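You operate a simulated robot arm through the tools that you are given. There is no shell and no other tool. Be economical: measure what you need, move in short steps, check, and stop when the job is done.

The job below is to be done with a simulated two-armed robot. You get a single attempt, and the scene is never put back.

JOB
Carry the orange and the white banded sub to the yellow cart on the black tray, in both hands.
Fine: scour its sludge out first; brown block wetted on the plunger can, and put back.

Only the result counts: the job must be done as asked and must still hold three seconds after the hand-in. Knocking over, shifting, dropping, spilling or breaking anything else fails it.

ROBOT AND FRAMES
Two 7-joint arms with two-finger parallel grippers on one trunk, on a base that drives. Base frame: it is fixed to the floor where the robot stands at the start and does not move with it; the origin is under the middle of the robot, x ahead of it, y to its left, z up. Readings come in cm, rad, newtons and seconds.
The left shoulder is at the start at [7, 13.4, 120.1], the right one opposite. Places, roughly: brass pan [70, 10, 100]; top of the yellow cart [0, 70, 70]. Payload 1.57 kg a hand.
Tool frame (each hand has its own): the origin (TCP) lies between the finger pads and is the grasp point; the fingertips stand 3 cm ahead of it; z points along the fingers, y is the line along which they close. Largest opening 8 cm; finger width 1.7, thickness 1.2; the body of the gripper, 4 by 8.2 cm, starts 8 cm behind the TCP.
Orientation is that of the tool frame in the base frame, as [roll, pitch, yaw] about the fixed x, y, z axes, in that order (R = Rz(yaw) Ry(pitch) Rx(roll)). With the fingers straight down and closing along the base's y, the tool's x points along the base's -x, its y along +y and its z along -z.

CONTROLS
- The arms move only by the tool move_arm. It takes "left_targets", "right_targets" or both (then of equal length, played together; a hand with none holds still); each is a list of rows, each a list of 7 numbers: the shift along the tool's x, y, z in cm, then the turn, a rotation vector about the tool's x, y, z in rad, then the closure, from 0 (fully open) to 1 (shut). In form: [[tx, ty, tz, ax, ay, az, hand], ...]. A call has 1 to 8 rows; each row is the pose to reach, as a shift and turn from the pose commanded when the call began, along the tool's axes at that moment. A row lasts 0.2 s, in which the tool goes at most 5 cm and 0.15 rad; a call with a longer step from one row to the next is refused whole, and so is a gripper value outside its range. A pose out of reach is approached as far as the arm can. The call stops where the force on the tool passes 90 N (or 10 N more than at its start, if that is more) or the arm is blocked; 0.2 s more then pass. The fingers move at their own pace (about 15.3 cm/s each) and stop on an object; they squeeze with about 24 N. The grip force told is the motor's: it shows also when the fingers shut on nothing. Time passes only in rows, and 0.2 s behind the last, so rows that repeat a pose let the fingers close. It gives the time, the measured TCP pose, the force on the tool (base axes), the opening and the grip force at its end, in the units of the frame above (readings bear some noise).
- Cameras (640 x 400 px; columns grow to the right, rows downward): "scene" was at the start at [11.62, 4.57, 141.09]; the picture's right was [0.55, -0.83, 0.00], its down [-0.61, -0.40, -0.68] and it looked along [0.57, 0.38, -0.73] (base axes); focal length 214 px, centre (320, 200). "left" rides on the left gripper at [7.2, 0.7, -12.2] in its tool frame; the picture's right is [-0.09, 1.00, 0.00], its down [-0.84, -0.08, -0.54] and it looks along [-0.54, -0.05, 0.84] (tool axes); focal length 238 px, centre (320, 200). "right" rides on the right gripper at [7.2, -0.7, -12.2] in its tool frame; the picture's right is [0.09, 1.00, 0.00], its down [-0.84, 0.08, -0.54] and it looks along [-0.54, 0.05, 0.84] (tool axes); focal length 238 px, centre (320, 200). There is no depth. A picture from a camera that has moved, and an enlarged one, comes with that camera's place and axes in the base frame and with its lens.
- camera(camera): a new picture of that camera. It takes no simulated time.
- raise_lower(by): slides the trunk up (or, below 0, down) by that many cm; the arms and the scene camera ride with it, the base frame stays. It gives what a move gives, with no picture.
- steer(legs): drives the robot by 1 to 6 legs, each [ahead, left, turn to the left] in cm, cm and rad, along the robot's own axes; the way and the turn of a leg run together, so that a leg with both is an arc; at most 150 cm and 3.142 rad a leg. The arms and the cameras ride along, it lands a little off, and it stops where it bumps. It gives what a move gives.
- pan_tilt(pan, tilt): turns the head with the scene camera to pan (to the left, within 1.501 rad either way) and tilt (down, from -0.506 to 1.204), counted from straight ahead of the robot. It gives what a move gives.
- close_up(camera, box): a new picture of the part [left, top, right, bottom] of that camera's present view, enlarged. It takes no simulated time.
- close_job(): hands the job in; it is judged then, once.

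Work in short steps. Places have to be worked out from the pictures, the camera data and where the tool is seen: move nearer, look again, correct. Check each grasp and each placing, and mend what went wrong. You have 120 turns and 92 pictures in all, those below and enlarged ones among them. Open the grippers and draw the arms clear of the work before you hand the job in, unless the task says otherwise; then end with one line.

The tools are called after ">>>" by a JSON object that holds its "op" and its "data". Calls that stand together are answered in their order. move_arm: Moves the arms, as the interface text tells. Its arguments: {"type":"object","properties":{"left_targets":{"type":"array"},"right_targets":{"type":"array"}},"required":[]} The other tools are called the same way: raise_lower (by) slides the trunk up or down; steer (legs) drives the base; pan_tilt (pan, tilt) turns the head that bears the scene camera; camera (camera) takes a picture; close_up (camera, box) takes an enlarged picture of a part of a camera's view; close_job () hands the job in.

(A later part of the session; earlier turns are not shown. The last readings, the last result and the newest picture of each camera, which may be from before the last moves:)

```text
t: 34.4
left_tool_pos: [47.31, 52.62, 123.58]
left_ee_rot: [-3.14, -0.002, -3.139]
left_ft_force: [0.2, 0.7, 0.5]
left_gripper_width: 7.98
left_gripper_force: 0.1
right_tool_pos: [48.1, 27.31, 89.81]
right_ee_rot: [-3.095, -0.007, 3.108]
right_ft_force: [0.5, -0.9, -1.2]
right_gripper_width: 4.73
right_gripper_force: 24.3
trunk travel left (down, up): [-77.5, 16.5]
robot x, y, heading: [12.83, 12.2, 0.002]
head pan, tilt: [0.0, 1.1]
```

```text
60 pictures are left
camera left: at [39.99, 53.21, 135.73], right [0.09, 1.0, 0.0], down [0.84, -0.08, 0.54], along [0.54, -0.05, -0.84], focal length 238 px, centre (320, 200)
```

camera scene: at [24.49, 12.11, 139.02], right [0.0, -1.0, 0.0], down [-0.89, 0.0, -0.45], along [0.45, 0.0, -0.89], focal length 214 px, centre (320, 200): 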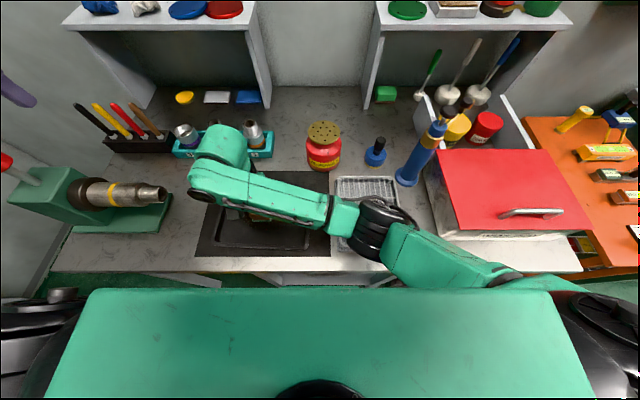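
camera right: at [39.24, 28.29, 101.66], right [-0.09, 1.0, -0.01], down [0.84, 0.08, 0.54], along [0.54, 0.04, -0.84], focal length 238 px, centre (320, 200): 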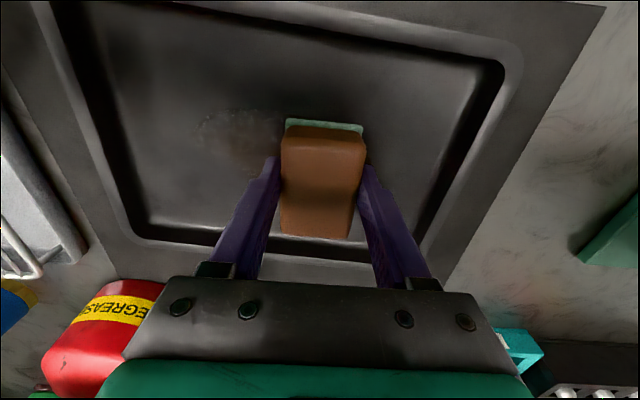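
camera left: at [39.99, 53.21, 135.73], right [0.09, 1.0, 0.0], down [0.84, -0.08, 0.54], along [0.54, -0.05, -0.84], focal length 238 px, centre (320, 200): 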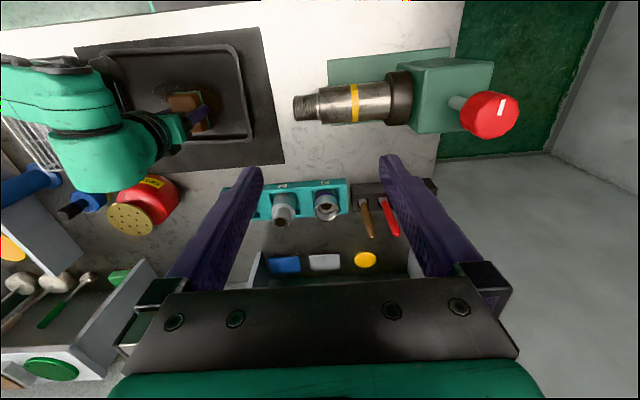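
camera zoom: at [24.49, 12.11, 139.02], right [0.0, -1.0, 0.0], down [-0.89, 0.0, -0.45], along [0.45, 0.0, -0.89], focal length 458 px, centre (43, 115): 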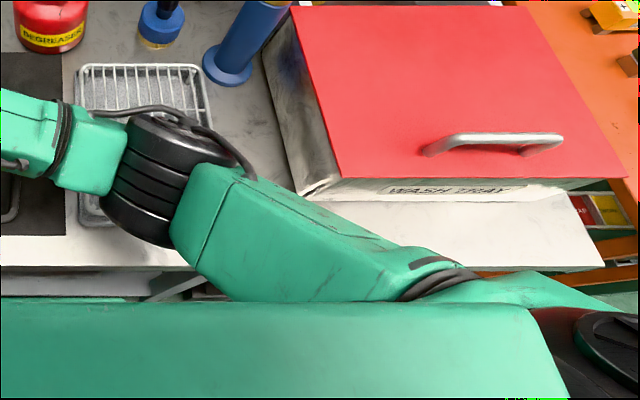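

The elbow hovers just over the rack; nothing seems displaced. Raising the trunk lifts elbow and hand together safely; then I bring the hand back right.

>>> {"op": "raise_lower", "data": {"by": 12}}

>>> {"op": "move_arm", "data": {"right_targets": [[0, -1, -2, 0, 0, 0, 1], [0, -2, -4, 0, 0, 0, 1], [0, -4, -4, 0, 0, 0, 1], [0, -6, -4, 0, 0, 0, 1]]}}

>>> {"op": "camera", "data": {"camera": "scene"}}

>>> {"op": "camera", "data": {"camera": "right"}}

```text
t: 35.9
left_tool_pos: [47.08, 52.71, 135.62]
left_ee_rot: [-3.14, -0.001, -3.138]
left_ft_force: [0.5, 0.0, 0.4]
left_gripper_width: 8.01
left_gripper_force: 0.1
right_tool_pos: [48.14, 27.61, 102.19]
right_ee_rot: [-3.1, -0.003, 3.113]
right_ft_force: [0.1, 0.0, -0.3]
right_gripper_width: 4.72
right_gripper_force: 23.9
trunk travel left (down, up): [-89.5, 4.5]
robot x, y, heading: [13.07, 12.01, 0.002]
head pan, tilt: [0.0, 1.1]
```

```text
t: 36.9
left_tool_pos: [47.18, 52.47, 135.67]
left_ee_rot: [3.141, -0.002, -3.141]
left_ft_force: [0.1, -0.2, 0.6]
left_gripper_width: 8.02
left_gripper_force: 0.1
right_tool_pos: [47.01, 23.03, 107.08]
right_ee_rot: [-3.127, -0.007, 3.137]
right_ft_force: [-0.5, -1.0, -0.1]
right_gripper_width: 4.7
right_gripper_force: 23.8
trunk travel left (down, up): [-89.5, 4.5]
robot x, y, heading: [13.07, 12.23, -0.0]
head pan, tilt: [0.0, 1.1]
```

```text
59 pictures are left
camera scene: at [24.38, 12.02, 151.07], right [0.0, -1.0, 0.0], down [-0.89, 0.0, -0.45], along [0.45, 0.0, -0.89], focal length 214 px, centre (320, 200)
```

scene: 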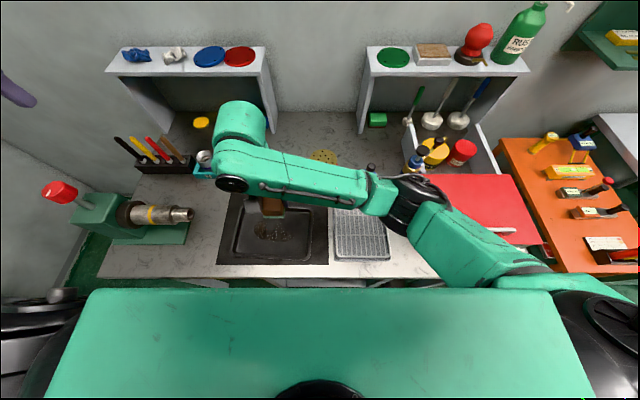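

```text
58 pictures are left
camera right: at [39.87, 22.51, 119.34], right [-0.09, 1.0, -0.01], down [0.84, 0.08, 0.53], along [0.53, 0.04, -0.85], focal length 238 px, centre (320, 200)
```

right: 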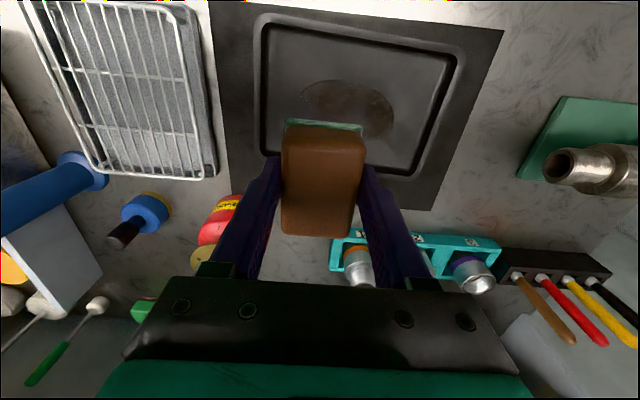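

Faint sludge remains across the patch, so more strokes are needed. With the shoulder now higher, I descend again at y≈22 and check the elbow.

>>> {"op": "move_arm", "data": {"right_targets": [[1, -0.5, 4, 0, 0, 0, 1], [1.5, -1, 8, 0, 0, 0, 1], [1.5, -1, 12, 0, 0, 0, 1], [1.5, -1, 15, 0, 0, 0, 1], [1.5, -1, 16.8, 0, 0, 0, 1]]}}

>>> {"op": "camera", "data": {"camera": "scene"}}

```text
t: 38.1
left_tool_pos: [47.18, 52.68, 135.67]
left_ee_rot: [3.14, 0.0, -3.139]
left_ft_force: [0.5, 0.5, 0.0]
left_gripper_width: 8.0
left_gripper_force: 0.0
right_tool_pos: [45.31, 21.76, 90.27]
right_ee_rot: [-3.127, -0.008, 3.138]
right_ft_force: [-1.0, 0.0, -1.0]
right_gripper_width: 4.74
right_gripper_force: 24.4
trunk travel left (down, up): [-89.5, 4.5]
robot x, y, heading: [12.79, 11.78, -0.0]
head pan, tilt: [0.0, 1.1]
```

```text
57 pictures are left
camera scene: at [24.38, 12.15, 151.07], right [0.0, -1.0, 0.0], down [-0.89, 0.0, -0.45], along [0.45, 0.0, -0.89], focal length 214 px, centre (320, 200)
```

scene: 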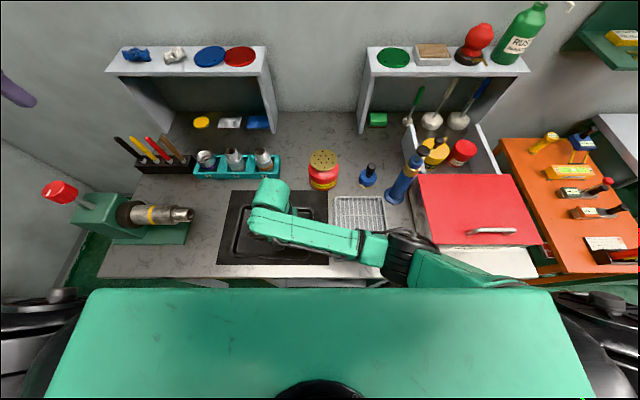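

Elbow is at about z 104 now, clear. I press lightly and stroke over y 21→28, stepping x.

>>> {"op": "move_arm", "data": {"right_targets": [[0, -0.5, 0.8, 0, 0, 0, 1], [0, 1.2, 0.8, 0, 0, 0, 1], [0, 2.9, 0.8, 0, 0, 0, 1], [0, 4.6, 0.8, 0, 0, 0, 1], [0, 6.3, 0.8, 0, 0, 0, 1], [-1.5, 6.3, 0.8, 0, 0, 0, 1], [-1.5, 4.6, 0.8, 0, 0, 0, 1], [-1.5, 2.9, 0.8, 0, 0, 0, 1]]}}

>>> {"op": "camera", "data": {"camera": "right"}}

```text
t: 39.0
left_tool_pos: [46.43, 52.62, 135.78]
left_ee_rot: [3.141, 0.004, -3.136]
left_ft_force: [-0.1, 0.8, -0.3]
left_gripper_width: 7.98
left_gripper_force: 0.0
right_tool_pos: [45.33, 24.12, 89.5]
right_ee_rot: [-3.128, 0.005, -3.141]
right_ft_force: [-15.6, -4.9, 39.6]
right_gripper_width: 4.75
right_gripper_force: 24.2
trunk travel left (down, up): [-89.5, 4.5]
robot x, y, heading: [12.83, 12.01, 0.002]
head pan, tilt: [0.0, 1.1]
stopped in row 4 (right hand): the force on the tool passed its limit (the readings are from after the stop); the commanded pose is now the measured one
```

```text
56 pictures are left
camera right: at [38.06, 23.57, 101.67], right [-0.09, 1.0, -0.01], down [0.83, 0.09, 0.55], along [0.54, 0.04, -0.84], focal length 238 px, centre (320, 200)
```

right: 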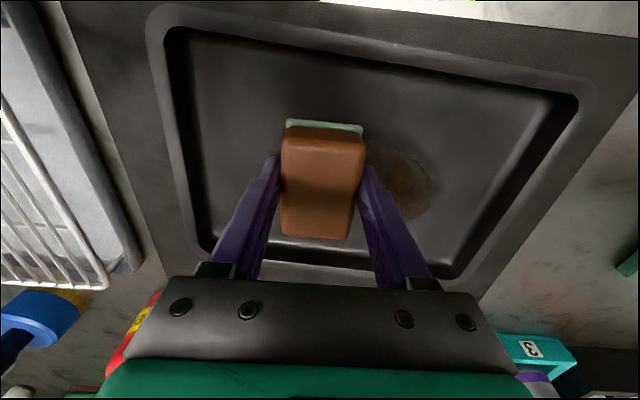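

The right end is clean now, faint remains at higher y. I continue with a slightly higher path to keep force down.

>>> {"op": "move_arm", "data": {"right_targets": [[0, 0, -0.5, 0, 0, 0, 1], [0, 0, -0.3, 0, 0, 0, 1], [0, 1, -0.3, 0, 0, 0, 1], [0, 2, -0.3, 0, 0, 0, 1], [0, 3, -0.3, 0, 0, 0, 1]]}}

```text
t: 39.8
left_tool_pos: [46.05, 52.79, 135.98]
left_ee_rot: [3.141, 0.004, -3.137]
left_ft_force: [-0.7, 0.2, 0.2]
left_gripper_width: 8.0
left_gripper_force: 0.0
right_tool_pos: [46.51, 23.43, 89.48]
right_ee_rot: [-3.12, 0.036, 3.133]
right_ft_force: [-17.7, 5.5, 48.6]
right_gripper_width: 4.75
right_gripper_force: 23.6
trunk travel left (down, up): [-89.5, 4.5]
robot x, y, heading: [13.05, 12.35, 0.005]
head pan, tilt: [0.0, 1.1]
stopped in row 3 (right hand): the force on the tool passed its limit (the readings are from after the stop); the commanded pose is now the measured one
```

Force builds up from body lean. I lift off clear to reset, then approach with a much lighter press.

>>> {"op": "move_arm", "data": {"right_targets": [[0, 0, -1, 0, 0, 0, 1], [0, 0, -2, 0, 0, 0, 1], [0, 0, -2, 0, 0, 0, 1], [0, 0, -2, 0, 0, 0, 1]]}}

>>> {"op": "camera", "data": {"camera": "right"}}

```text
t: 40.8
left_tool_pos: [47.26, 52.85, 135.47]
left_ee_rot: [-3.14, -0.003, -3.138]
left_ft_force: [0.5, -0.3, 0.5]
left_gripper_width: 8.01
left_gripper_force: 0.0
right_tool_pos: [47.82, 22.36, 90.7]
right_ee_rot: [-3.094, 0.034, 3.121]
right_ft_force: [0.1, 0.3, -0.3]
right_gripper_width: 4.76
right_gripper_force: 24.1
trunk travel left (down, up): [-89.5, 4.5]
robot x, y, heading: [13.56, 12.11, 0.002]
head pan, tilt: [0.0, 1.1]
```

```text
55 pictures are left
camera right: at [40.14, 22.45, 102.6], right [-0.07, 1.0, -0.05], down [0.82, 0.09, 0.57], along [0.57, 0.0, -0.82], focal length 238 px, centre (320, 200)
```

right: 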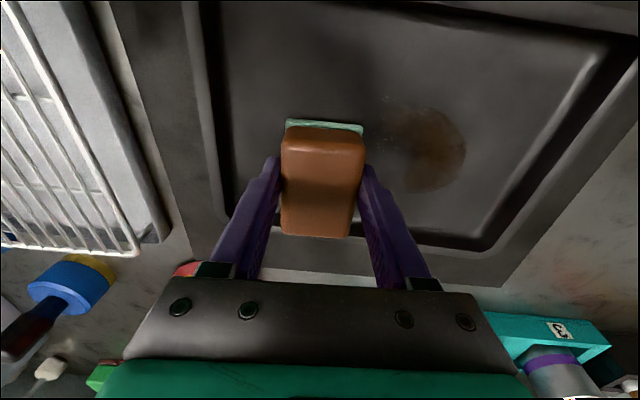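

Only the patch around [47, 29.5] remains. I rise, correct the small tilt and move over it.

>>> {"op": "move_arm", "data": {"right_targets": [[0, 0, -2, 0.02, -0.017, -0.01, 1], [0.3, 1.5, -2.5, 0.047, -0.034, -0.02, 1], [0.6, 3.5, -2.5, 0.047, -0.034, -0.02, 1], [0.9, 5.5, -2.5, 0.047, -0.034, -0.02, 1], [0.9, 7, -2.5, 0.047, -0.034, -0.02, 1]]}}

>>> {"op": "camera", "data": {"camera": "scene"}}

```text
t: 41.6
left_tool_pos: [46.26, 53.12, 135.78]
left_ee_rot: [-3.139, 0.004, -3.135]
left_ft_force: [0.9, 0.3, 0.8]
left_gripper_width: 8.0
left_gripper_force: 0.0
right_tool_pos: [48.87, 18.35, 90.05]
right_ee_rot: [-2.924, 0.096, 3.102]
right_ft_force: [-14.1, 5.5, 40.3]
right_gripper_width: 4.77
right_gripper_force: 23.8
trunk travel left (down, up): [-89.5, 4.5]
robot x, y, heading: [13.25, 12.12, 0.005]
head pan, tilt: [0.0, 1.1]
stopped in row 3 (right hand): the force on the tool passed its limit (the readings are from after the stop); the commanded pose is now the measured one
```

```text
54 pictures are left
camera scene: at [23.52, 12.5, 151.17], right [0.0, -1.0, 0.0], down [-0.89, 0.0, -0.46], along [0.46, 0.0, -0.89], focal length 214 px, centre (320, 200)
```

scene: 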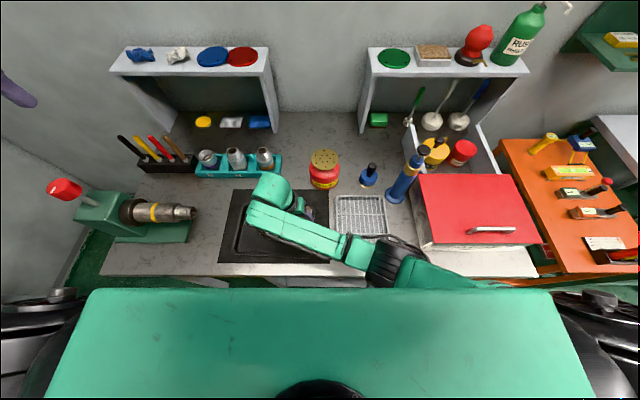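

The arm moves against the command: the sagging elbow is probably bearing on something. I raise the trunk the remaining 4.4 cm to free it.

>>> {"op": "raise_lower", "data": {"by": 4.4}}

>>> {"op": "close_up", "data": {"camera": "scene", "box": [230, 160, 540, 320]}}

```text
t: 42.4
left_tool_pos: [47.17, 52.75, 140.08]
left_ee_rot: [-3.14, -0.002, -3.136]
left_ft_force: [0.1, -0.2, 0.5]
left_gripper_width: 7.99
left_gripper_force: 0.1
right_tool_pos: [49.37, 18.18, 94.0]
right_ee_rot: [-2.925, 0.09, 3.1]
right_ft_force: [-0.7, 0.3, -1.2]
right_gripper_width: 4.69
right_gripper_force: 24.3
trunk travel left (down, up): [-93.9, 0.1]
robot x, y, heading: [13.16, 12.19, 0.0]
head pan, tilt: [0.0, 1.1]
```

```text
2.06 times, centred on (385, 240) of scene
camera zoom: at [24.39, 12.26, 155.47], right [0.0, -1.0, 0.0], down [-0.89, 0.0, -0.45], along [0.45, 0.0, -0.89], focal length 443 px, centre (186, 117)
```

zoom: 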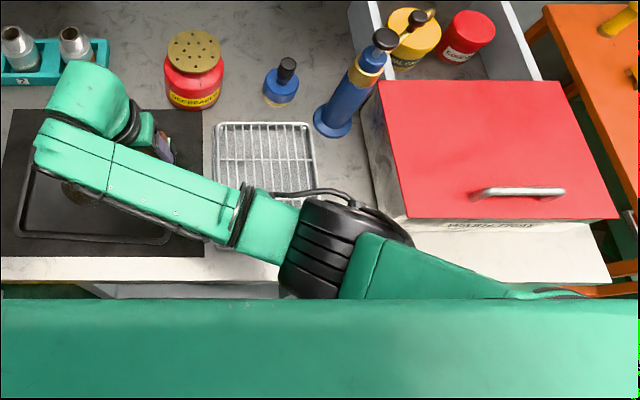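

The elbow sits low over the table's front edge. Force is zero now; I raise the hand, level it and bring it back right so the elbow swings up.

>>> {"op": "move_arm", "data": {"right_targets": [[0, 0, -4, 0.05, -0.03, -0.01, 1], [0, 0, -8, 0.12, -0.06, -0.02, 1], [0, -2, -12, 0.2166, -0.09, -0.04, 1], [0, -4, -15, 0.2166, -0.09, -0.04, 1], [0, -6, -18, 0.2166, -0.09, -0.04, 1], [0, -8, -20, 0.2166, -0.09, -0.04, 1]]}}

>>> {"op": "camera", "data": {"camera": "scene"}}

```text
t: 43.1
left_tool_pos: [47.17, 52.65, 140.06]
left_ee_rot: [-3.141, -0.003, -3.136]
left_ft_force: [-0.5, 0.5, 0.5]
left_gripper_width: 8.0
left_gripper_force: 0.1
right_tool_pos: [51.0, 7.19, 95.9]
right_ee_rot: [-2.545, 0.156, 3.087]
right_ft_force: [-0.1, 0.0, -1.3]
right_gripper_width: 4.73
right_gripper_force: 24.3
right hand out of reach, approached as far as the arm can: row 2, 3
trunk travel left (down, up): [-93.9, 0.1]
robot x, y, heading: [12.99, 11.85, 0.002]
head pan, tilt: [0.0, 1.1]
stopped in row 3 (right hand): the arm was blocked; the commanded pose is now the measured one
```

```text
52 pictures are left
camera scene: at [24.43, 12.04, 155.46], right [0.0, -1.0, 0.0], down [-0.89, 0.0, -0.45], along [0.45, 0.0, -0.89], focal length 214 px, centre (320, 200)
```

scene: 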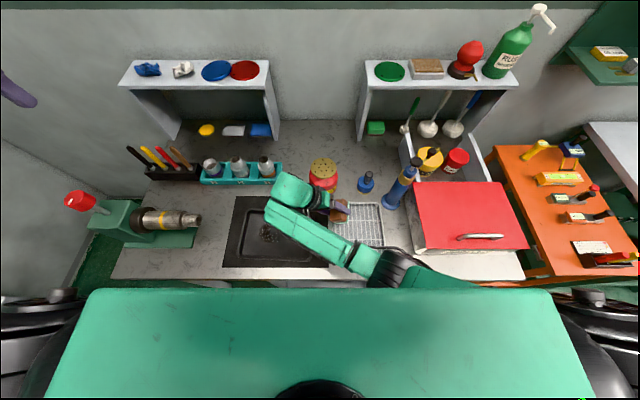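

I had the tilt-correction sign reversed. I first raise the hand straight up (base), then undo the tilt the right way.

>>> {"op": "move_arm", "data": {"right_targets": [[-0.3, -1.1, -1.6, -0.07, 0.02, 0, 1], [-0.6, -2.2, -3.2, -0.14, 0.04, 0, 1], [-0.9, -3.3, -4.9, -0.21, 0.06, 0, 1]]}}

```text
t: 43.9
left_tool_pos: [47.2, 52.79, 139.94]
left_ee_rot: [-3.139, -0.003, -3.136]
left_ft_force: [-1.8, -0.5, -0.3]
left_gripper_width: 8.02
left_gripper_force: 0.2
right_tool_pos: [51.75, 0.28, 100.01]
right_ee_rot: [-2.579, 0.127, 3.055]
right_ft_force: [-0.2, -0.3, 0.1]
right_gripper_width: 4.71
right_gripper_force: 24.6
trunk travel left (down, up): [-93.9, 0.1]
robot x, y, heading: [13.11, 11.92, 0.006]
head pan, tilt: [0.0, 1.1]
stopped in row 3 (right hand): the arm was blocked; the commanded pose is now the measured one
```

>>> {"op": "camera", "data": {"camera": "scene"}}

>>> {"op": "camera", "data": {"camera": "right"}}

>>> {"op": "camera", "data": {"camera": "left"}}

```text
51 pictures are left
camera scene: at [24.42, 12.24, 155.46], right [0.0, -1.0, 0.0], down [-0.89, 0.0, -0.45], along [0.45, 0.0, -0.89], focal length 214 px, centre (320, 200)
```

scene: 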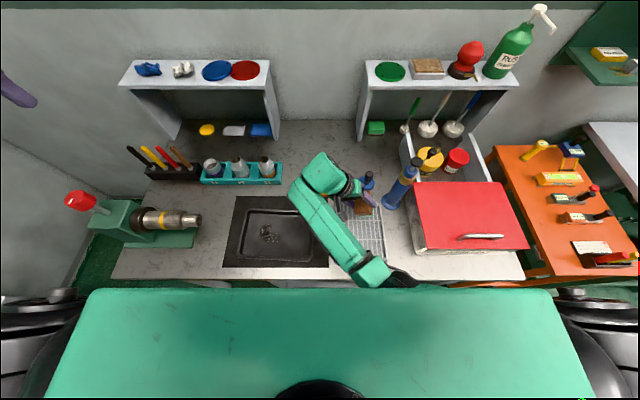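

```text
50 pictures are left
camera right: at [43.71, 6.88, 109.64], right [0.05, 0.84, -0.54], down [0.8, 0.29, 0.52], along [0.59, -0.46, -0.66], focal length 238 px, centre (320, 200)
```

right: 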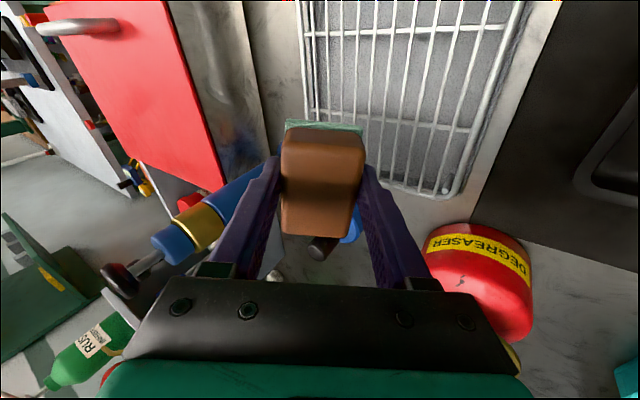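

```text
49 pictures are left
camera left: at [39.83, 53.4, 152.13], right [0.09, 1.0, 0.0], down [0.84, -0.07, 0.54], along [0.54, -0.05, -0.84], focal length 238 px, centre (320, 200)
```

left: 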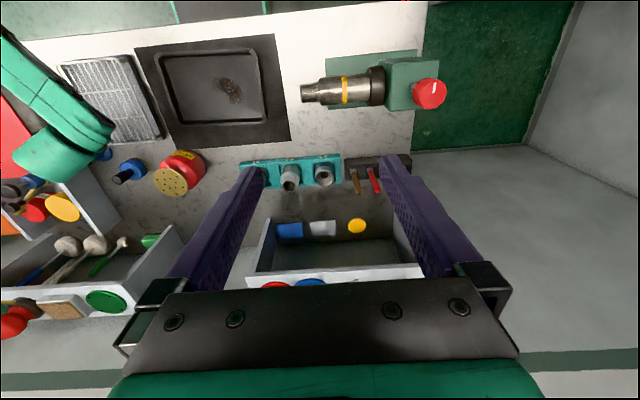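

The hand hangs tilted over the rack and the elbow is tucked by the torso. I back the base up to give the arm free space to re-pose.

>>> {"op": "steer", "data": {"legs": [[-14, 0, 0]]}}

>>> {"op": "move_arm", "data": {"right_targets": [[0.3, -1.1, -1.6, 0, 0, 0, 1], [0.3, -2.2, -3.2, 0, 0, 0, 1], [0.3, -3.3, -4.9, 0, 0, 0, 1], [0.3, -4.4, -6.5, 0, 0, 0, 1]]}}

>>> {"op": "camera", "data": {"camera": "scene"}}

```text
t: 45.3
left_tool_pos: [33.5, 52.9, 139.85]
left_ee_rot: [-3.139, -0.007, -3.135]
left_ft_force: [0.2, -0.6, 0.5]
left_gripper_width: 8.02
left_gripper_force: 0.1
right_tool_pos: [38.15, 0.25, 99.91]
right_ee_rot: [-2.579, 0.126, 3.055]
right_ft_force: [-0.6, -0.4, -1.2]
right_gripper_width: 4.71
right_gripper_force: 24.2
trunk travel left (down, up): [-93.9, 0.1]
robot x, y, heading: [-0.38, 11.98, 0.008]
head pan, tilt: [0.0, 1.1]
```

```text
t: 46.0
left_tool_pos: [33.15, 52.85, 139.93]
left_ee_rot: [-3.139, -0.005, -3.137]
left_ft_force: [0.3, -0.6, 0.9]
left_gripper_width: 7.99
left_gripper_force: 0.1
right_tool_pos: [37.26, -6.11, 104.06]
right_ee_rot: [-2.399, 0.153, 3.066]
right_ft_force: [0.0, 0.5, -1.3]
right_gripper_width: 4.72
right_gripper_force: 24.1
trunk travel left (down, up): [-93.9, 0.1]
robot x, y, heading: [-1.15, 12.07, 0.004]
head pan, tilt: [0.0, 1.1]
stopped in row 3 (right hand): the arm was blocked; the commanded pose is now the measured one
```

```text
48 pictures are left
camera scene: at [10.47, 12.19, 155.47], right [0.0, -1.0, 0.0], down [-0.89, 0.0, -0.45], along [0.45, 0.0, -0.89], focal length 214 px, centre (320, 200)
```

scene: 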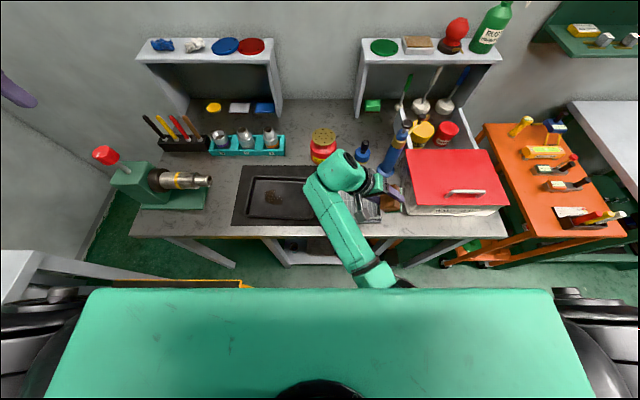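

Commanding up makes it slide sideways; the elbow is likely held against the torso. I instead extend the hand forward-left-up while unrolling it, drawing the elbow forward.

>>> {"op": "move_arm", "data": {"right_targets": [[-3, 1.3, -1.9, -0.1, 0.03, 0, 1], [-6, 2.6, -3.8, -0.2, 0.06, 0, 1], [-9, 3.9, -5.7, -0.3, 0.09, 0, 1], [-12, 5.2, -7.6, -0.4, 0.12, 0, 1]]}}

>>> {"op": "camera", "data": {"camera": "scene"}}

```text
t: 46.6
left_tool_pos: [33.33, 52.75, 139.94]
left_ee_rot: [-3.139, -0.005, -3.136]
left_ft_force: [-0.1, 0.1, -0.2]
left_gripper_width: 7.99
left_gripper_force: 0.0
right_tool_pos: [42.82, -9.88, 104.83]
right_ee_rot: [-2.417, 0.11, 2.997]
right_ft_force: [0.1, -0.6, -1.2]
right_gripper_width: 4.72
right_gripper_force: 24.4
trunk travel left (down, up): [-93.9, 0.1]
robot x, y, heading: [-0.88, 12.23, -0.0]
head pan, tilt: [0.0, 1.1]
stopped in row 3 (right hand): the arm was blocked; the commanded pose is now the measured one
```

```text
47 pictures are left
camera scene: at [10.8, 12.07, 155.44], right [0.0, -1.0, 0.0], down [-0.89, 0.0, -0.45], along [0.45, 0.0, -0.89], focal length 214 px, centre (320, 200)
```

scene: 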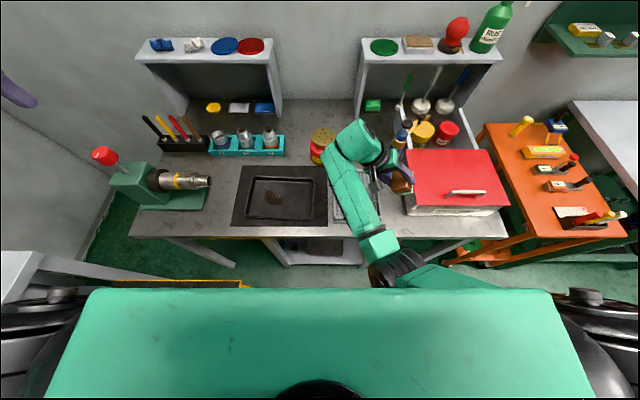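

The block is over the red box's corner. I back up further so the arm can unwind wholly in free space in front of the table.

>>> {"op": "steer", "data": {"legs": [[-18, 0, 0]]}}

>>> {"op": "move_arm", "data": {"right_targets": [[-3, -1, 0, 0, 0, 0, 1], [-6, -2, 0, 0, 0, 0, 1], [-9, -3, 0, 0, 0, 0, 1]]}}

>>> {"op": "camera", "data": {"camera": "scene"}}

```text
t: 48.1
left_tool_pos: [15.71, 52.77, 139.78]
left_ee_rot: [-3.14, -0.008, -3.138]
left_ft_force: [-0.4, -0.3, 0.1]
left_gripper_width: 8.0
left_gripper_force: 0.1
right_tool_pos: [24.98, -9.91, 104.74]
right_ee_rot: [-2.415, 0.111, 2.998]
right_ft_force: [-1.0, -0.3, -0.9]
right_gripper_width: 4.74
right_gripper_force: 24.0
trunk travel left (down, up): [-93.9, 0.1]
robot x, y, heading: [-18.88, 11.68, 0.003]
head pan, tilt: [0.0, 1.1]
```

```text
t: 48.9
left_tool_pos: [15.41, 52.77, 139.92]
left_ee_rot: [-3.141, -0.004, -3.138]
left_ft_force: [-0.6, 0.0, 0.2]
left_gripper_width: 7.98
left_gripper_force: 0.0
right_tool_pos: [33.04, -13.42, 107.77]
right_ee_rot: [-2.415, 0.113, 2.998]
right_ft_force: [0.1, -0.9, -1.0]
right_gripper_width: 4.74
right_gripper_force: 24.0
trunk travel left (down, up): [-93.9, 0.1]
robot x, y, heading: [-19.03, 11.9, 0.002]
head pan, tilt: [0.0, 1.1]
```

```text
46 pictures are left
camera scene: at [-7.4, 12.12, 155.46], right [0.0, -1.0, 0.0], down [-0.89, 0.0, -0.45], along [0.45, 0.0, -0.89], focal length 214 px, centre (320, 200)
```

scene: 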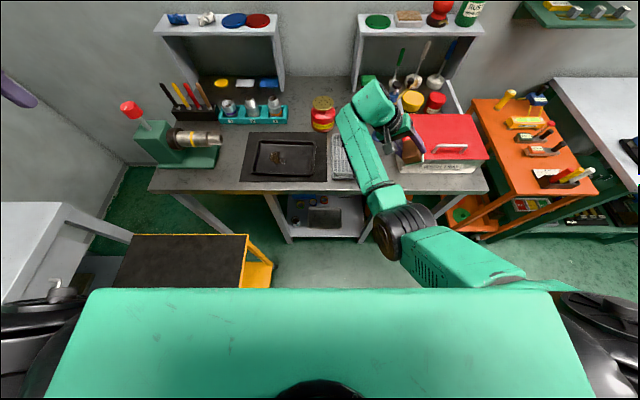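

Now it tracked exactly. I raise the hand and unroll it gradually.

>>> {"op": "move_arm", "data": {"right_targets": [[-0.4, -2.4, -2.7, -0.1, 0.02, 0, 1], [-0.8, -4.8, -5.4, -0.2, 0.04, 0, 1], [-1.2, -7.2, -8.1, -0.32, 0.06, 0, 1], [-1.6, -9.6, -10.8, -0.44, 0.08, 0, 1], [-1.6, -9.6, -10.8, -0.56, 0.1, 0, 1]]}}

>>> {"op": "camera", "data": {"camera": "scene"}}

```text
t: 50.1
left_tool_pos: [15.21, 52.51, 139.92]
left_ee_rot: [3.14, -0.006, -3.139]
left_ft_force: [-0.2, 0.0, 0.5]
left_gripper_width: 7.99
left_gripper_force: 0.1
right_tool_pos: [34.21, -14.2, 122.09]
right_ee_rot: [-2.98, 0.022, 2.955]
right_ft_force: [0.9, -0.5, -0.7]
right_gripper_width: 4.73
right_gripper_force: 23.9
right hand out of reach, approached as far as the arm can: row 4, 5
trunk travel left (down, up): [-93.9, 0.1]
robot x, y, heading: [-18.86, 12.33, 0.009]
head pan, tilt: [0.0, 1.1]
```

```text
45 pictures are left
camera scene: at [-7.38, 11.95, 155.46], right [0.0, -1.0, 0.0], down [-0.89, 0.0, -0.45], along [0.45, 0.0, -0.89], focal length 214 px, centre (320, 200)
```

scene: 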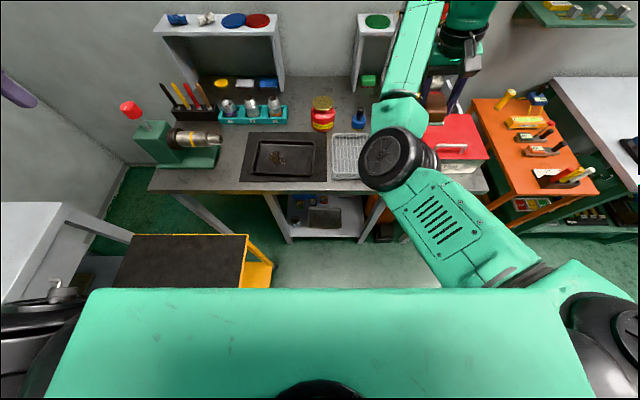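

The arm is unwound with elbow high. I level the hand fully and bring it back to a comfortable, bent pose.

>>> {"op": "move_arm", "data": {"right_targets": [[2.5, 2.3, -1.8, -0.08, 0.01, -0.09, 1], [5, 4.6, -3.6, -0.16, 0.022, -0.187, 1], [7.5, 7, -5.4, -0.16, 0.022, -0.187, 1], [10, 9.3, -7.1, -0.16, 0.022, -0.187, 1], [12.5, 11.6, -8.9, -0.16, 0.022, -0.187, 1], [15, 13.9, -10.7, -0.16, 0.022, -0.187, 1]]}}

>>> {"op": "camera", "data": {"camera": "scene"}}

```text
t: 51.5
left_tool_pos: [15.08, 53.03, 139.83]
left_ee_rot: [-3.136, -0.003, -3.138]
left_ft_force: [-0.8, -0.2, -0.8]
left_gripper_width: 8.01
left_gripper_force: 0.0
right_tool_pos: [36.68, 6.23, 133.46]
right_ee_rot: [-3.136, -0.011, 3.137]
right_ft_force: [-0.5, 0.4, -0.9]
right_gripper_width: 4.73
right_gripper_force: 23.5
right hand out of reach, approached as far as the arm can: row 1, 2, 3, 4, 5, 6
trunk travel left (down, up): [-93.9, 0.1]
robot x, y, heading: [-18.83, 12.18, 0.003]
head pan, tilt: [0.0, 1.1]
```

```text
44 pictures are left
camera scene: at [-7.68, 12.5, 155.48], right [0.0, -1.0, 0.0], down [-0.89, 0.0, -0.46], along [0.46, 0.0, -0.89], focal length 214 px, centre (320, 200)
```

scene: 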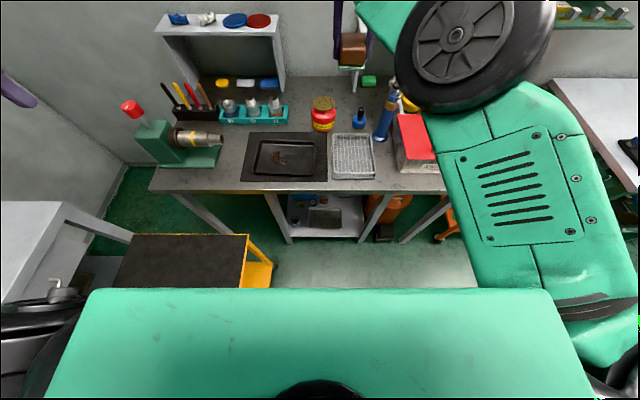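

Same stretched limit as early on; the same up-and-back move recovered it then.

>>> {"op": "move_arm", "data": {"right_targets": [[1, 0, -4, 0, 0, 0, 1], [2, 0, -8, 0, 0, 0, 1], [5, 0, -10, 0, 0, 0, 1], [8, 0, -10, 0, 0, 0, 1], [11, 0, -10, 0, 0, 0, 1], [14, 0, -10, 0, 0, 0, 1], [14, 0, -10, 0, 0, 0, 1]]}}

```text
t: 53.1
left_tool_pos: [15.03, 53.62, 139.74]
left_ee_rot: [-3.133, -0.004, -3.136]
left_ft_force: [-1.1, 0.3, -0.2]
left_gripper_width: 7.96
left_gripper_force: 0.2
right_tool_pos: [22.63, 6.82, 143.81]
right_ee_rot: [-3.131, -0.012, 3.138]
right_ft_force: [-0.1, 0.9, -1.5]
right_gripper_width: 4.72
right_gripper_force: 23.8
right hand out of reach, approached as far as the arm can: row 1, 2, 3, 4
trunk travel left (down, up): [-93.9, 0.1]
robot x, y, heading: [-18.59, 12.05, -0.001]
head pan, tilt: [0.0, 1.1]
```

Recovered. The plan: lower the trunk back to its start height, and stand at about (5, 6) with heading 0.6 rad so that the tray is straight ahead of the right arm.

>>> {"op": "raise_lower", "data": {"by": -16.4}}

>>> {"op": "steer", "data": {"legs": [[23.7, -6, 0], [0, 0, 0.6]]}}

>>> {"op": "camera", "data": {"camera": "right"}}

```text
t: 55.0
left_tool_pos: [15.17, 52.73, 123.52]
left_ee_rot: [-3.141, -0.003, -3.137]
left_ft_force: [0.2, -0.3, 0.0]
left_gripper_width: 8.0
left_gripper_force: 0.1
right_tool_pos: [22.85, 6.05, 127.44]
right_ee_rot: [-3.139, -0.014, 3.138]
right_ft_force: [-0.3, 0.3, -0.9]
right_gripper_width: 4.69
right_gripper_force: 24.0
trunk travel left (down, up): [-77.5, 16.5]
robot x, y, heading: [-18.59, 12.03, 0.004]
head pan, tilt: [0.0, 1.1]
```

```text
t: 58.4
left_tool_pos: [10.13, 58.83, 123.46]
left_ee_rot: [-3.141, -0.002, -2.539]
left_ft_force: [0.1, -0.5, 0.6]
left_gripper_width: 8.0
left_gripper_force: 0.0
right_tool_pos: [42.72, 24.44, 127.39]
right_ee_rot: [-3.14, -0.014, -2.546]
right_ft_force: [-0.4, 0.4, -1.3]
right_gripper_width: 4.73
right_gripper_force: 24.3
trunk travel left (down, up): [-77.5, 16.5]
robot x, y, heading: [5.12, 5.93, 0.604]
head pan, tilt: [0.0, 1.1]
```

```text
43 pictures are left
camera right: at [37.16, 20.05, 139.67], right [-0.63, 0.77, 0.0], down [0.65, 0.54, 0.53], along [0.41, 0.33, -0.85], focal length 238 px, centre (320, 200)
```

right: 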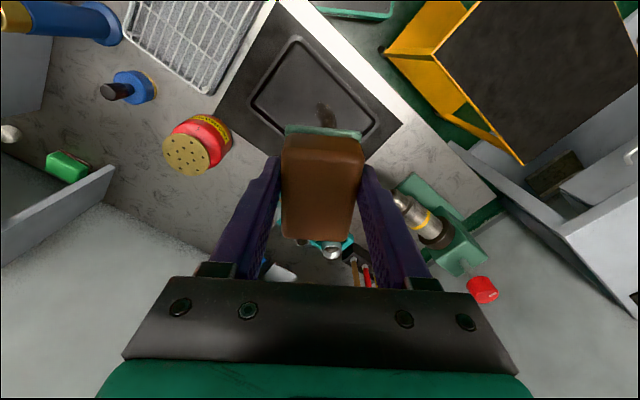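

Hand is over the tray and the remaining sludge is at ≈[45.5, 28.5]. I descend toward it.

>>> {"op": "move_arm", "data": {"right_targets": [[-1, 0.5, 4.5, 0, 0, 0, 1], [-2, 1, 9, 0, 0, 0, 1], [-3, 1.5, 13.5, 0, 0, 0, 1], [-4, 1.5, 18, 0, 0, 0, 1], [-4.5, 1.5, 22.5, 0, 0, 0, 1], [-4.5, 1.5, 27, 0, 0, 0, 1], [-4.5, 1.5, 31, 0, 0, 0, 1], [-4.5, 1.5, 34, 0, 0, 0, 1]]}}

>>> {"op": "camera", "data": {"camera": "right"}}

>>> {"op": "camera", "data": {"camera": "scene"}}

```text
t: 60.2
left_tool_pos: [10.1, 58.94, 123.38]
left_ee_rot: [-3.141, -0.005, -2.54]
left_ft_force: [-0.1, -0.1, -0.4]
left_gripper_width: 7.99
left_gripper_force: 0.0
right_tool_pos: [45.21, 27.93, 93.27]
right_ee_rot: [-3.138, -0.011, -2.547]
right_ft_force: [0.3, -0.3, -0.6]
right_gripper_width: 4.72
right_gripper_force: 23.8
trunk travel left (down, up): [-77.5, 16.5]
robot x, y, heading: [4.79, 6.02, 0.599]
head pan, tilt: [0.0, 1.1]
```

```text
42 pictures are left
camera right: at [39.7, 23.47, 105.57], right [-0.63, 0.77, 0.0], down [0.65, 0.54, 0.53], along [0.41, 0.34, -0.85], focal length 238 px, centre (320, 200)
```

right: 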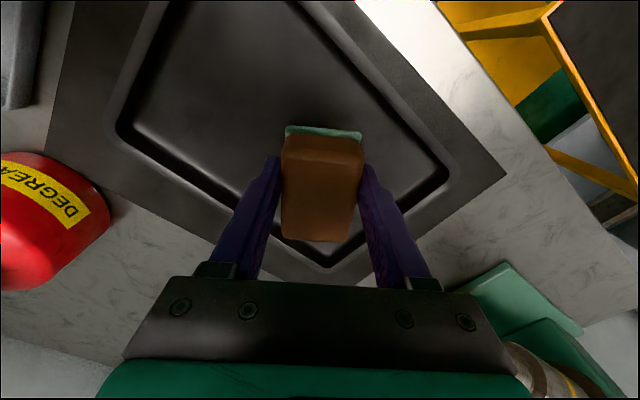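

```text
41 pictures are left
camera scene: at [14.3, 12.63, 139.07], right [0.57, -0.82, 0.0], down [-0.73, -0.5, -0.45], along [0.37, 0.26, -0.89], focal length 214 px, centre (320, 200)
```

scene: 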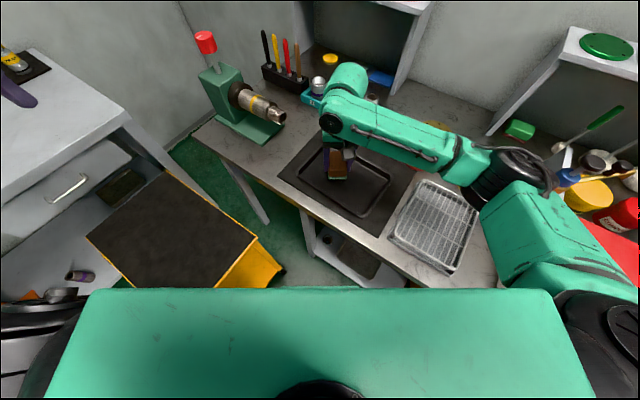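

Good posture: elbow high and clear. I press lightly and rub small strokes here.

>>> {"op": "move_arm", "data": {"right_targets": [[0, 0, 2, 0, 0, 0, 1], [0, 0, 3.3, 0, 0, 0, 1], [0, 0, 3.8, 0, 0, 0, 1], [-0.8, 0, 3.8, 0, 0, 0, 1], [-1.6, 0, 3.8, 0, 0, 0, 1], [-0.8, 0, 3.8, 0, 0, 0, 1]]}}

```text
t: 61.6
left_tool_pos: [10.1, 59.01, 123.44]
left_ee_rot: [-3.14, -0.004, -2.537]
left_ft_force: [-0.3, 0.6, -0.3]
left_gripper_width: 8.0
left_gripper_force: 0.1
right_tool_pos: [45.86, 28.38, 89.62]
right_ee_rot: [-3.139, -0.009, -2.547]
right_ft_force: [4.1, 4.7, 13.7]
right_gripper_width: 4.79
right_gripper_force: 24.4
trunk travel left (down, up): [-77.5, 16.5]
robot x, y, heading: [4.9, 5.81, 0.598]
head pan, tilt: [0.0, 1.1]
```

Force 14 N, tracking well. I rub a loop covering the whole remaining patch.

>>> {"op": "move_arm", "data": {"right_targets": [[-1.7, 0, 0, 0, 0, 0, 1], [-1.7, 1.6, 0, 0, 0, 0, 1], [0, 2.8, 0, 0, 0, 0, 1], [1.8, 2.8, 0, 0, 0, 0, 1], [2.5, 1, 0, 0, 0, 0, 1], [2.5, -0.8, 0, 0, 0, 0, 1], [0.8, -1.2, 0, 0, 0, 0, 1], [-1, -1, 0, 0, 0, 0, 1]]}}

>>> {"op": "move_arm", "data": {"right_targets": [[0, 1, 0, 0, 0, 0, 1], [0, 2.8, 0, 0, 0, 0, 1], [1.5, 3.8, 0, 0, 0, 0, 1], [3, 2.5, 0, 0, 0, 0, 1], [3, 0.6, 0, 0, 0, 0, 1], [3, 0.6, -2, 0, 0, 0, 1], [5, -3, -5, 0, 0, 0, 1], [5, -7, -6, 0, 0, 0, 1]]}}

>>> {"op": "camera", "data": {"camera": "right"}}

>>> {"op": "close_up", "data": {"camera": "scene", "box": [260, 120, 460, 245]}}

```text
t: 63.4
left_tool_pos: [9.88, 58.91, 123.57]
left_ee_rot: [-3.139, -0.003, -2.541]
left_ft_force: [0.5, 0.0, -0.3]
left_gripper_width: 8.03
left_gripper_force: 0.0
right_tool_pos: [47.09, 28.05, 89.53]
right_ee_rot: [-3.137, -0.01, -2.547]
right_ft_force: [-0.5, 0.7, 3.5]
right_gripper_width: 4.75
right_gripper_force: 24.4
trunk travel left (down, up): [-77.5, 16.5]
robot x, y, heading: [4.52, 6.13, 0.604]
head pan, tilt: [0.0, 1.1]
```

```text
refused: row 7 steps farther than a row can; nothing moved
```

```text
40 pictures are left
camera right: at [41.68, 23.55, 101.85], right [-0.63, 0.77, 0.0], down [0.65, 0.54, 0.53], along [0.41, 0.33, -0.85], focal length 238 px, centre (320, 200)
```

right: 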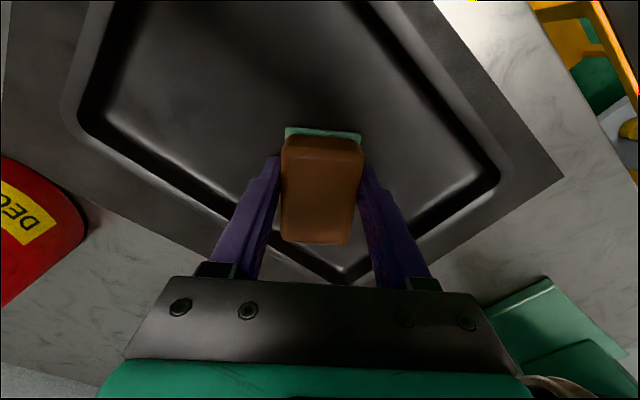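

```text
3.20 times, centred on (360, 182) of scene
camera zoom: at [14.12, 12.57, 139.08], right [0.57, -0.82, 0.0], down [-0.73, -0.5, -0.45], along [0.38, 0.26, -0.89], focal length 686 px, centre (192, 256)
```

zoom: 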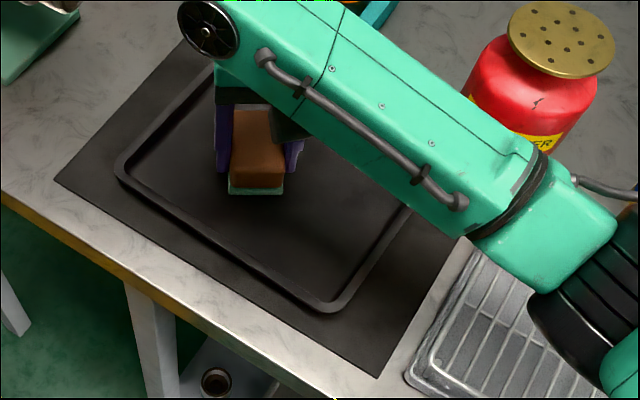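

It looks clean. One more overlapping loop for certainty, then lift off.

>>> {"op": "move_arm", "data": {"right_targets": [[0, 1, 0.1, 0, 0, 0, 1], [0, 2.8, 0.1, 0, 0, 0, 1], [1.5, 3.8, 0.1, 0, 0, 0, 1], [3, 2.5, 0.1, 0, 0, 0, 1], [3, 0.6, 0.1, 0, 0, 0, 1], [3, -1.2, 0.1, 0, 0, 0, 1], [3, -1.2, -3, 0, 0, 0, 1], [3, -1.2, -7, 0, 0, 0, 1]]}}

>>> {"op": "move_arm", "data": {"right_targets": [[2, -3, -4, 0, 0, 0, 1], [4, -6, -7, 0, 0, 0, 1], [4, -9, -9, 0, 0, 0, 1]]}}

>>> {"op": "camera", "data": {"camera": "right"}}

>>> {"op": "close_up", "data": {"camera": "scene", "box": [260, 120, 460, 245]}}

```text
t: 65.2
left_tool_pos: [10.12, 58.96, 123.69]
left_ee_rot: [-3.14, -0.005, -2.538]
left_ft_force: [-0.8, 0.3, 0.9]
left_gripper_width: 7.99
left_gripper_force: 0.2
right_tool_pos: [45.42, 25.41, 96.59]
right_ee_rot: [-3.136, -0.015, -2.547]
right_ft_force: [0.4, 0.2, -0.9]
right_gripper_width: 4.74
right_gripper_force: 24.1
trunk travel left (down, up): [-77.5, 16.5]
robot x, y, heading: [4.98, 5.92, 0.596]
head pan, tilt: [0.0, 1.1]
```

```text
refused: row 1 steps farther than a row can; nothing moved
```

```text
38 pictures are left
camera right: at [39.91, 21.02, 108.9], right [-0.63, 0.77, 0.0], down [0.65, 0.54, 0.53], along [0.41, 0.33, -0.85], focal length 238 px, centre (320, 200)
```

right: 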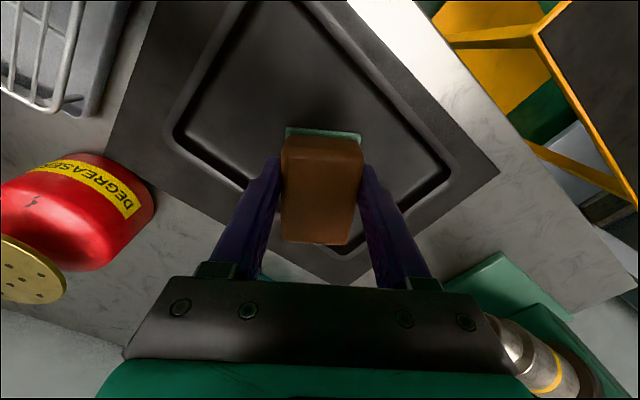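

```text
3.20 times, centred on (360, 182) of scene
camera zoom: at [14.19, 12.57, 139.06], right [0.57, -0.82, 0.0], down [-0.73, -0.5, -0.45], along [0.37, 0.26, -0.89], focal length 686 px, centre (192, 256)
```

zoom: 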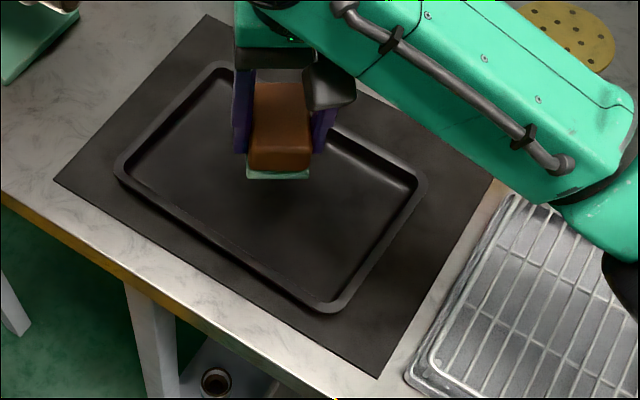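

The tray looks clean. I raise the hand, square the robot up again, and go to return the block.

>>> {"op": "move_arm", "data": {"right_targets": [[2, 0, -4, 0, 0, 0, 1], [4, 0, -8, 0, 0, 0, 1], [4, 0, -12, 0, 0, 0, 1], [4, 0, -16, 0, 0, 0, 1], [4, 0, -19, 0, 0, 0, 1]]}}

>>> {"op": "close_up", "data": {"camera": "right", "box": [180, 0, 480, 200]}}

>>> {"op": "steer", "data": {"legs": [[0, 0, -0.6], [7.5, 0, 0]]}}

>>> {"op": "camera", "data": {"camera": "scene"}}

```text
t: 66.4
left_tool_pos: [9.91, 58.72, 123.53]
left_ee_rot: [-3.141, -0.004, -2.539]
left_ft_force: [-0.2, 0.7, 0.3]
left_gripper_width: 8.02
left_gripper_force: 0.1
right_tool_pos: [42.19, 23.44, 115.74]
right_ee_rot: [-3.138, -0.013, -2.546]
right_ft_force: [-0.5, -0.2, -1.3]
right_gripper_width: 4.72
right_gripper_force: 24.5
trunk travel left (down, up): [-77.5, 16.5]
robot x, y, heading: [5.26, 5.69, 0.6]
head pan, tilt: [0.0, 1.1]
```

```text
2.00 times, centred on (330, 100) of right
camera zoom: at [36.63, 18.93, 127.96], right [-0.63, 0.77, 0.0], down [0.65, 0.54, 0.53], along [0.41, 0.33, -0.85], focal length 477 px, centre (300, 400)
```

zoom: 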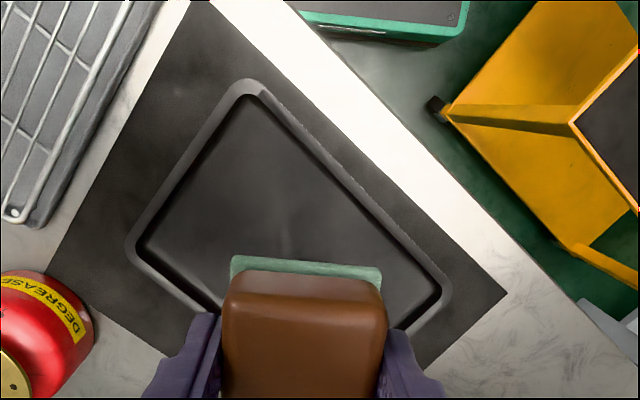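

```text
t: 69.1
left_tool_pos: [46.19, 46.59, 123.64]
left_ee_rot: [-3.141, 0.001, 3.139]
left_ft_force: [-0.1, 0.8, -0.8]
left_gripper_width: 7.98
left_gripper_force: 0.1
right_tool_pos: [52.55, -0.81, 115.8]
right_ee_rot: [-3.138, -0.009, 3.131]
right_ft_force: [-0.7, -0.4, -0.5]
right_gripper_width: 4.74
right_gripper_force: 24.1
trunk travel left (down, up): [-77.5, 16.5]
robot x, y, heading: [12.08, 6.32, -0.002]
head pan, tilt: [0.0, 1.1]
```

```text
35 pictures are left
camera scene: at [23.19, 6.14, 139.12], right [0.0, -1.0, 0.0], down [-0.89, 0.0, -0.46], along [0.46, 0.0, -0.89], focal length 214 px, centre (320, 200)
```

scene: 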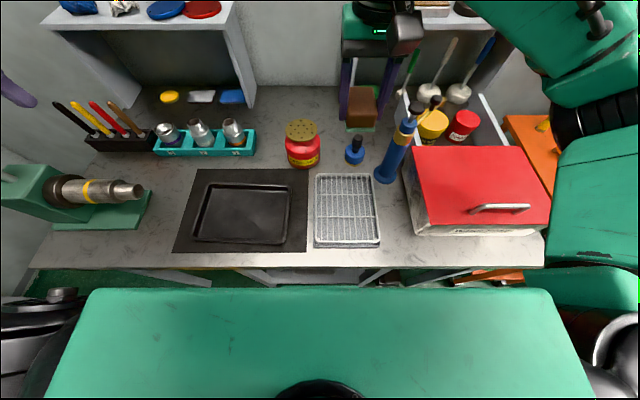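

Tray is clean. I lower the block back to its home on the rack.

>>> {"op": "move_arm", "data": {"right_targets": [[2.3, 0.5, 2, 0, 0, 0, 1], [4.6, 1, 5, 0, 0, 0, 1], [4.6, 1, 9, 0, 0, 0, 1], [4.6, 1, 13, 0, 0, 0, 1], [4.6, 1, 17, 0, 0, 0, 1], [4.6, 1, 20, 0, 0, 0, 1]]}}

>>> {"op": "camera", "data": {"camera": "right"}}

```text
t: 70.5
left_tool_pos: [46.87, 46.56, 123.42]
left_ee_rot: [-3.14, -0.004, 3.141]
left_ft_force: [0.0, -0.7, 0.7]
left_gripper_width: 8.0
left_gripper_force: 0.0
right_tool_pos: [48.33, 0.05, 95.62]
right_ee_rot: [-3.138, -0.014, 3.133]
right_ft_force: [0.2, 0.4, -1.0]
right_gripper_width: 4.75
right_gripper_force: 24.0
trunk travel left (down, up): [-77.5, 16.5]
robot x, y, heading: [12.9, 6.18, -0.008]
head pan, tilt: [0.0, 1.1]
```

```text
34 pictures are left
camera right: at [41.27, -0.56, 107.92], right [-0.08, 1.0, 0.0], down [0.84, 0.07, 0.53], along [0.53, 0.04, -0.85], focal length 238 px, centre (320, 200)
```

right: 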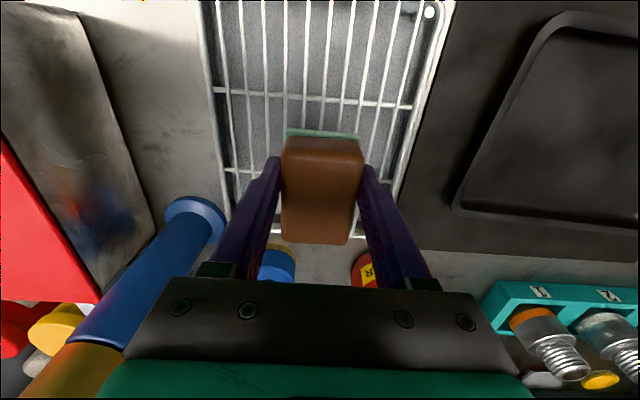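

Aligned over the rack. I set it down, open, and rise.

>>> {"op": "move_arm", "data": {"right_targets": [[0.4, 0.1, 1, 0, 0, 0, 1], [0.4, 0.1, 1.75, 0, 0, 0, 1], [0.4, 0.1, 1.75, 0, 0, 0, 0.7], [0.4, 0.1, 1.75, 0, 0, 0, 0.2], [0.4, 0.1, 1.75, 0, 0, 0, 0.1], [0.4, 0.1, -2, 0, 0, 0, 0.1], [0.4, 0.1, -6, 0, 0, 0, 0.1], [0.4, 0.1, -10, 0, 0, 0, 0]]}}

>>> {"op": "camera", "data": {"camera": "right"}}

```text
t: 72.3
left_tool_pos: [46.7, 46.69, 123.49]
left_ee_rot: [-3.139, -0.004, 3.14]
left_ft_force: [0.9, 0.7, -0.7]
left_gripper_width: 8.03
left_gripper_force: 0.0
right_tool_pos: [47.88, 0.35, 105.85]
right_ee_rot: [-3.137, -0.013, 3.132]
right_ft_force: [0.4, -0.6, -0.4]
right_gripper_width: 8.0
right_gripper_force: 0.0
trunk travel left (down, up): [-77.5, 16.5]
robot x, y, heading: [12.66, 6.05, -0.005]
head pan, tilt: [0.0, 1.1]
```

```text
33 pictures are left
camera right: at [40.82, -0.24, 118.01], right [-0.08, 1.0, 0.0], down [0.84, 0.07, 0.53], along [0.53, 0.04, -0.85], focal length 238 px, centre (320, 200)
```

right: 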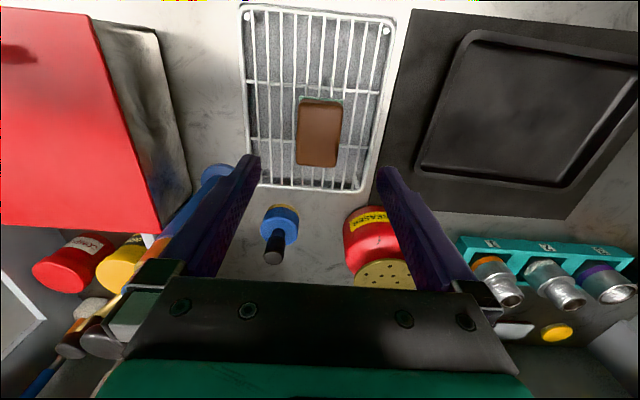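

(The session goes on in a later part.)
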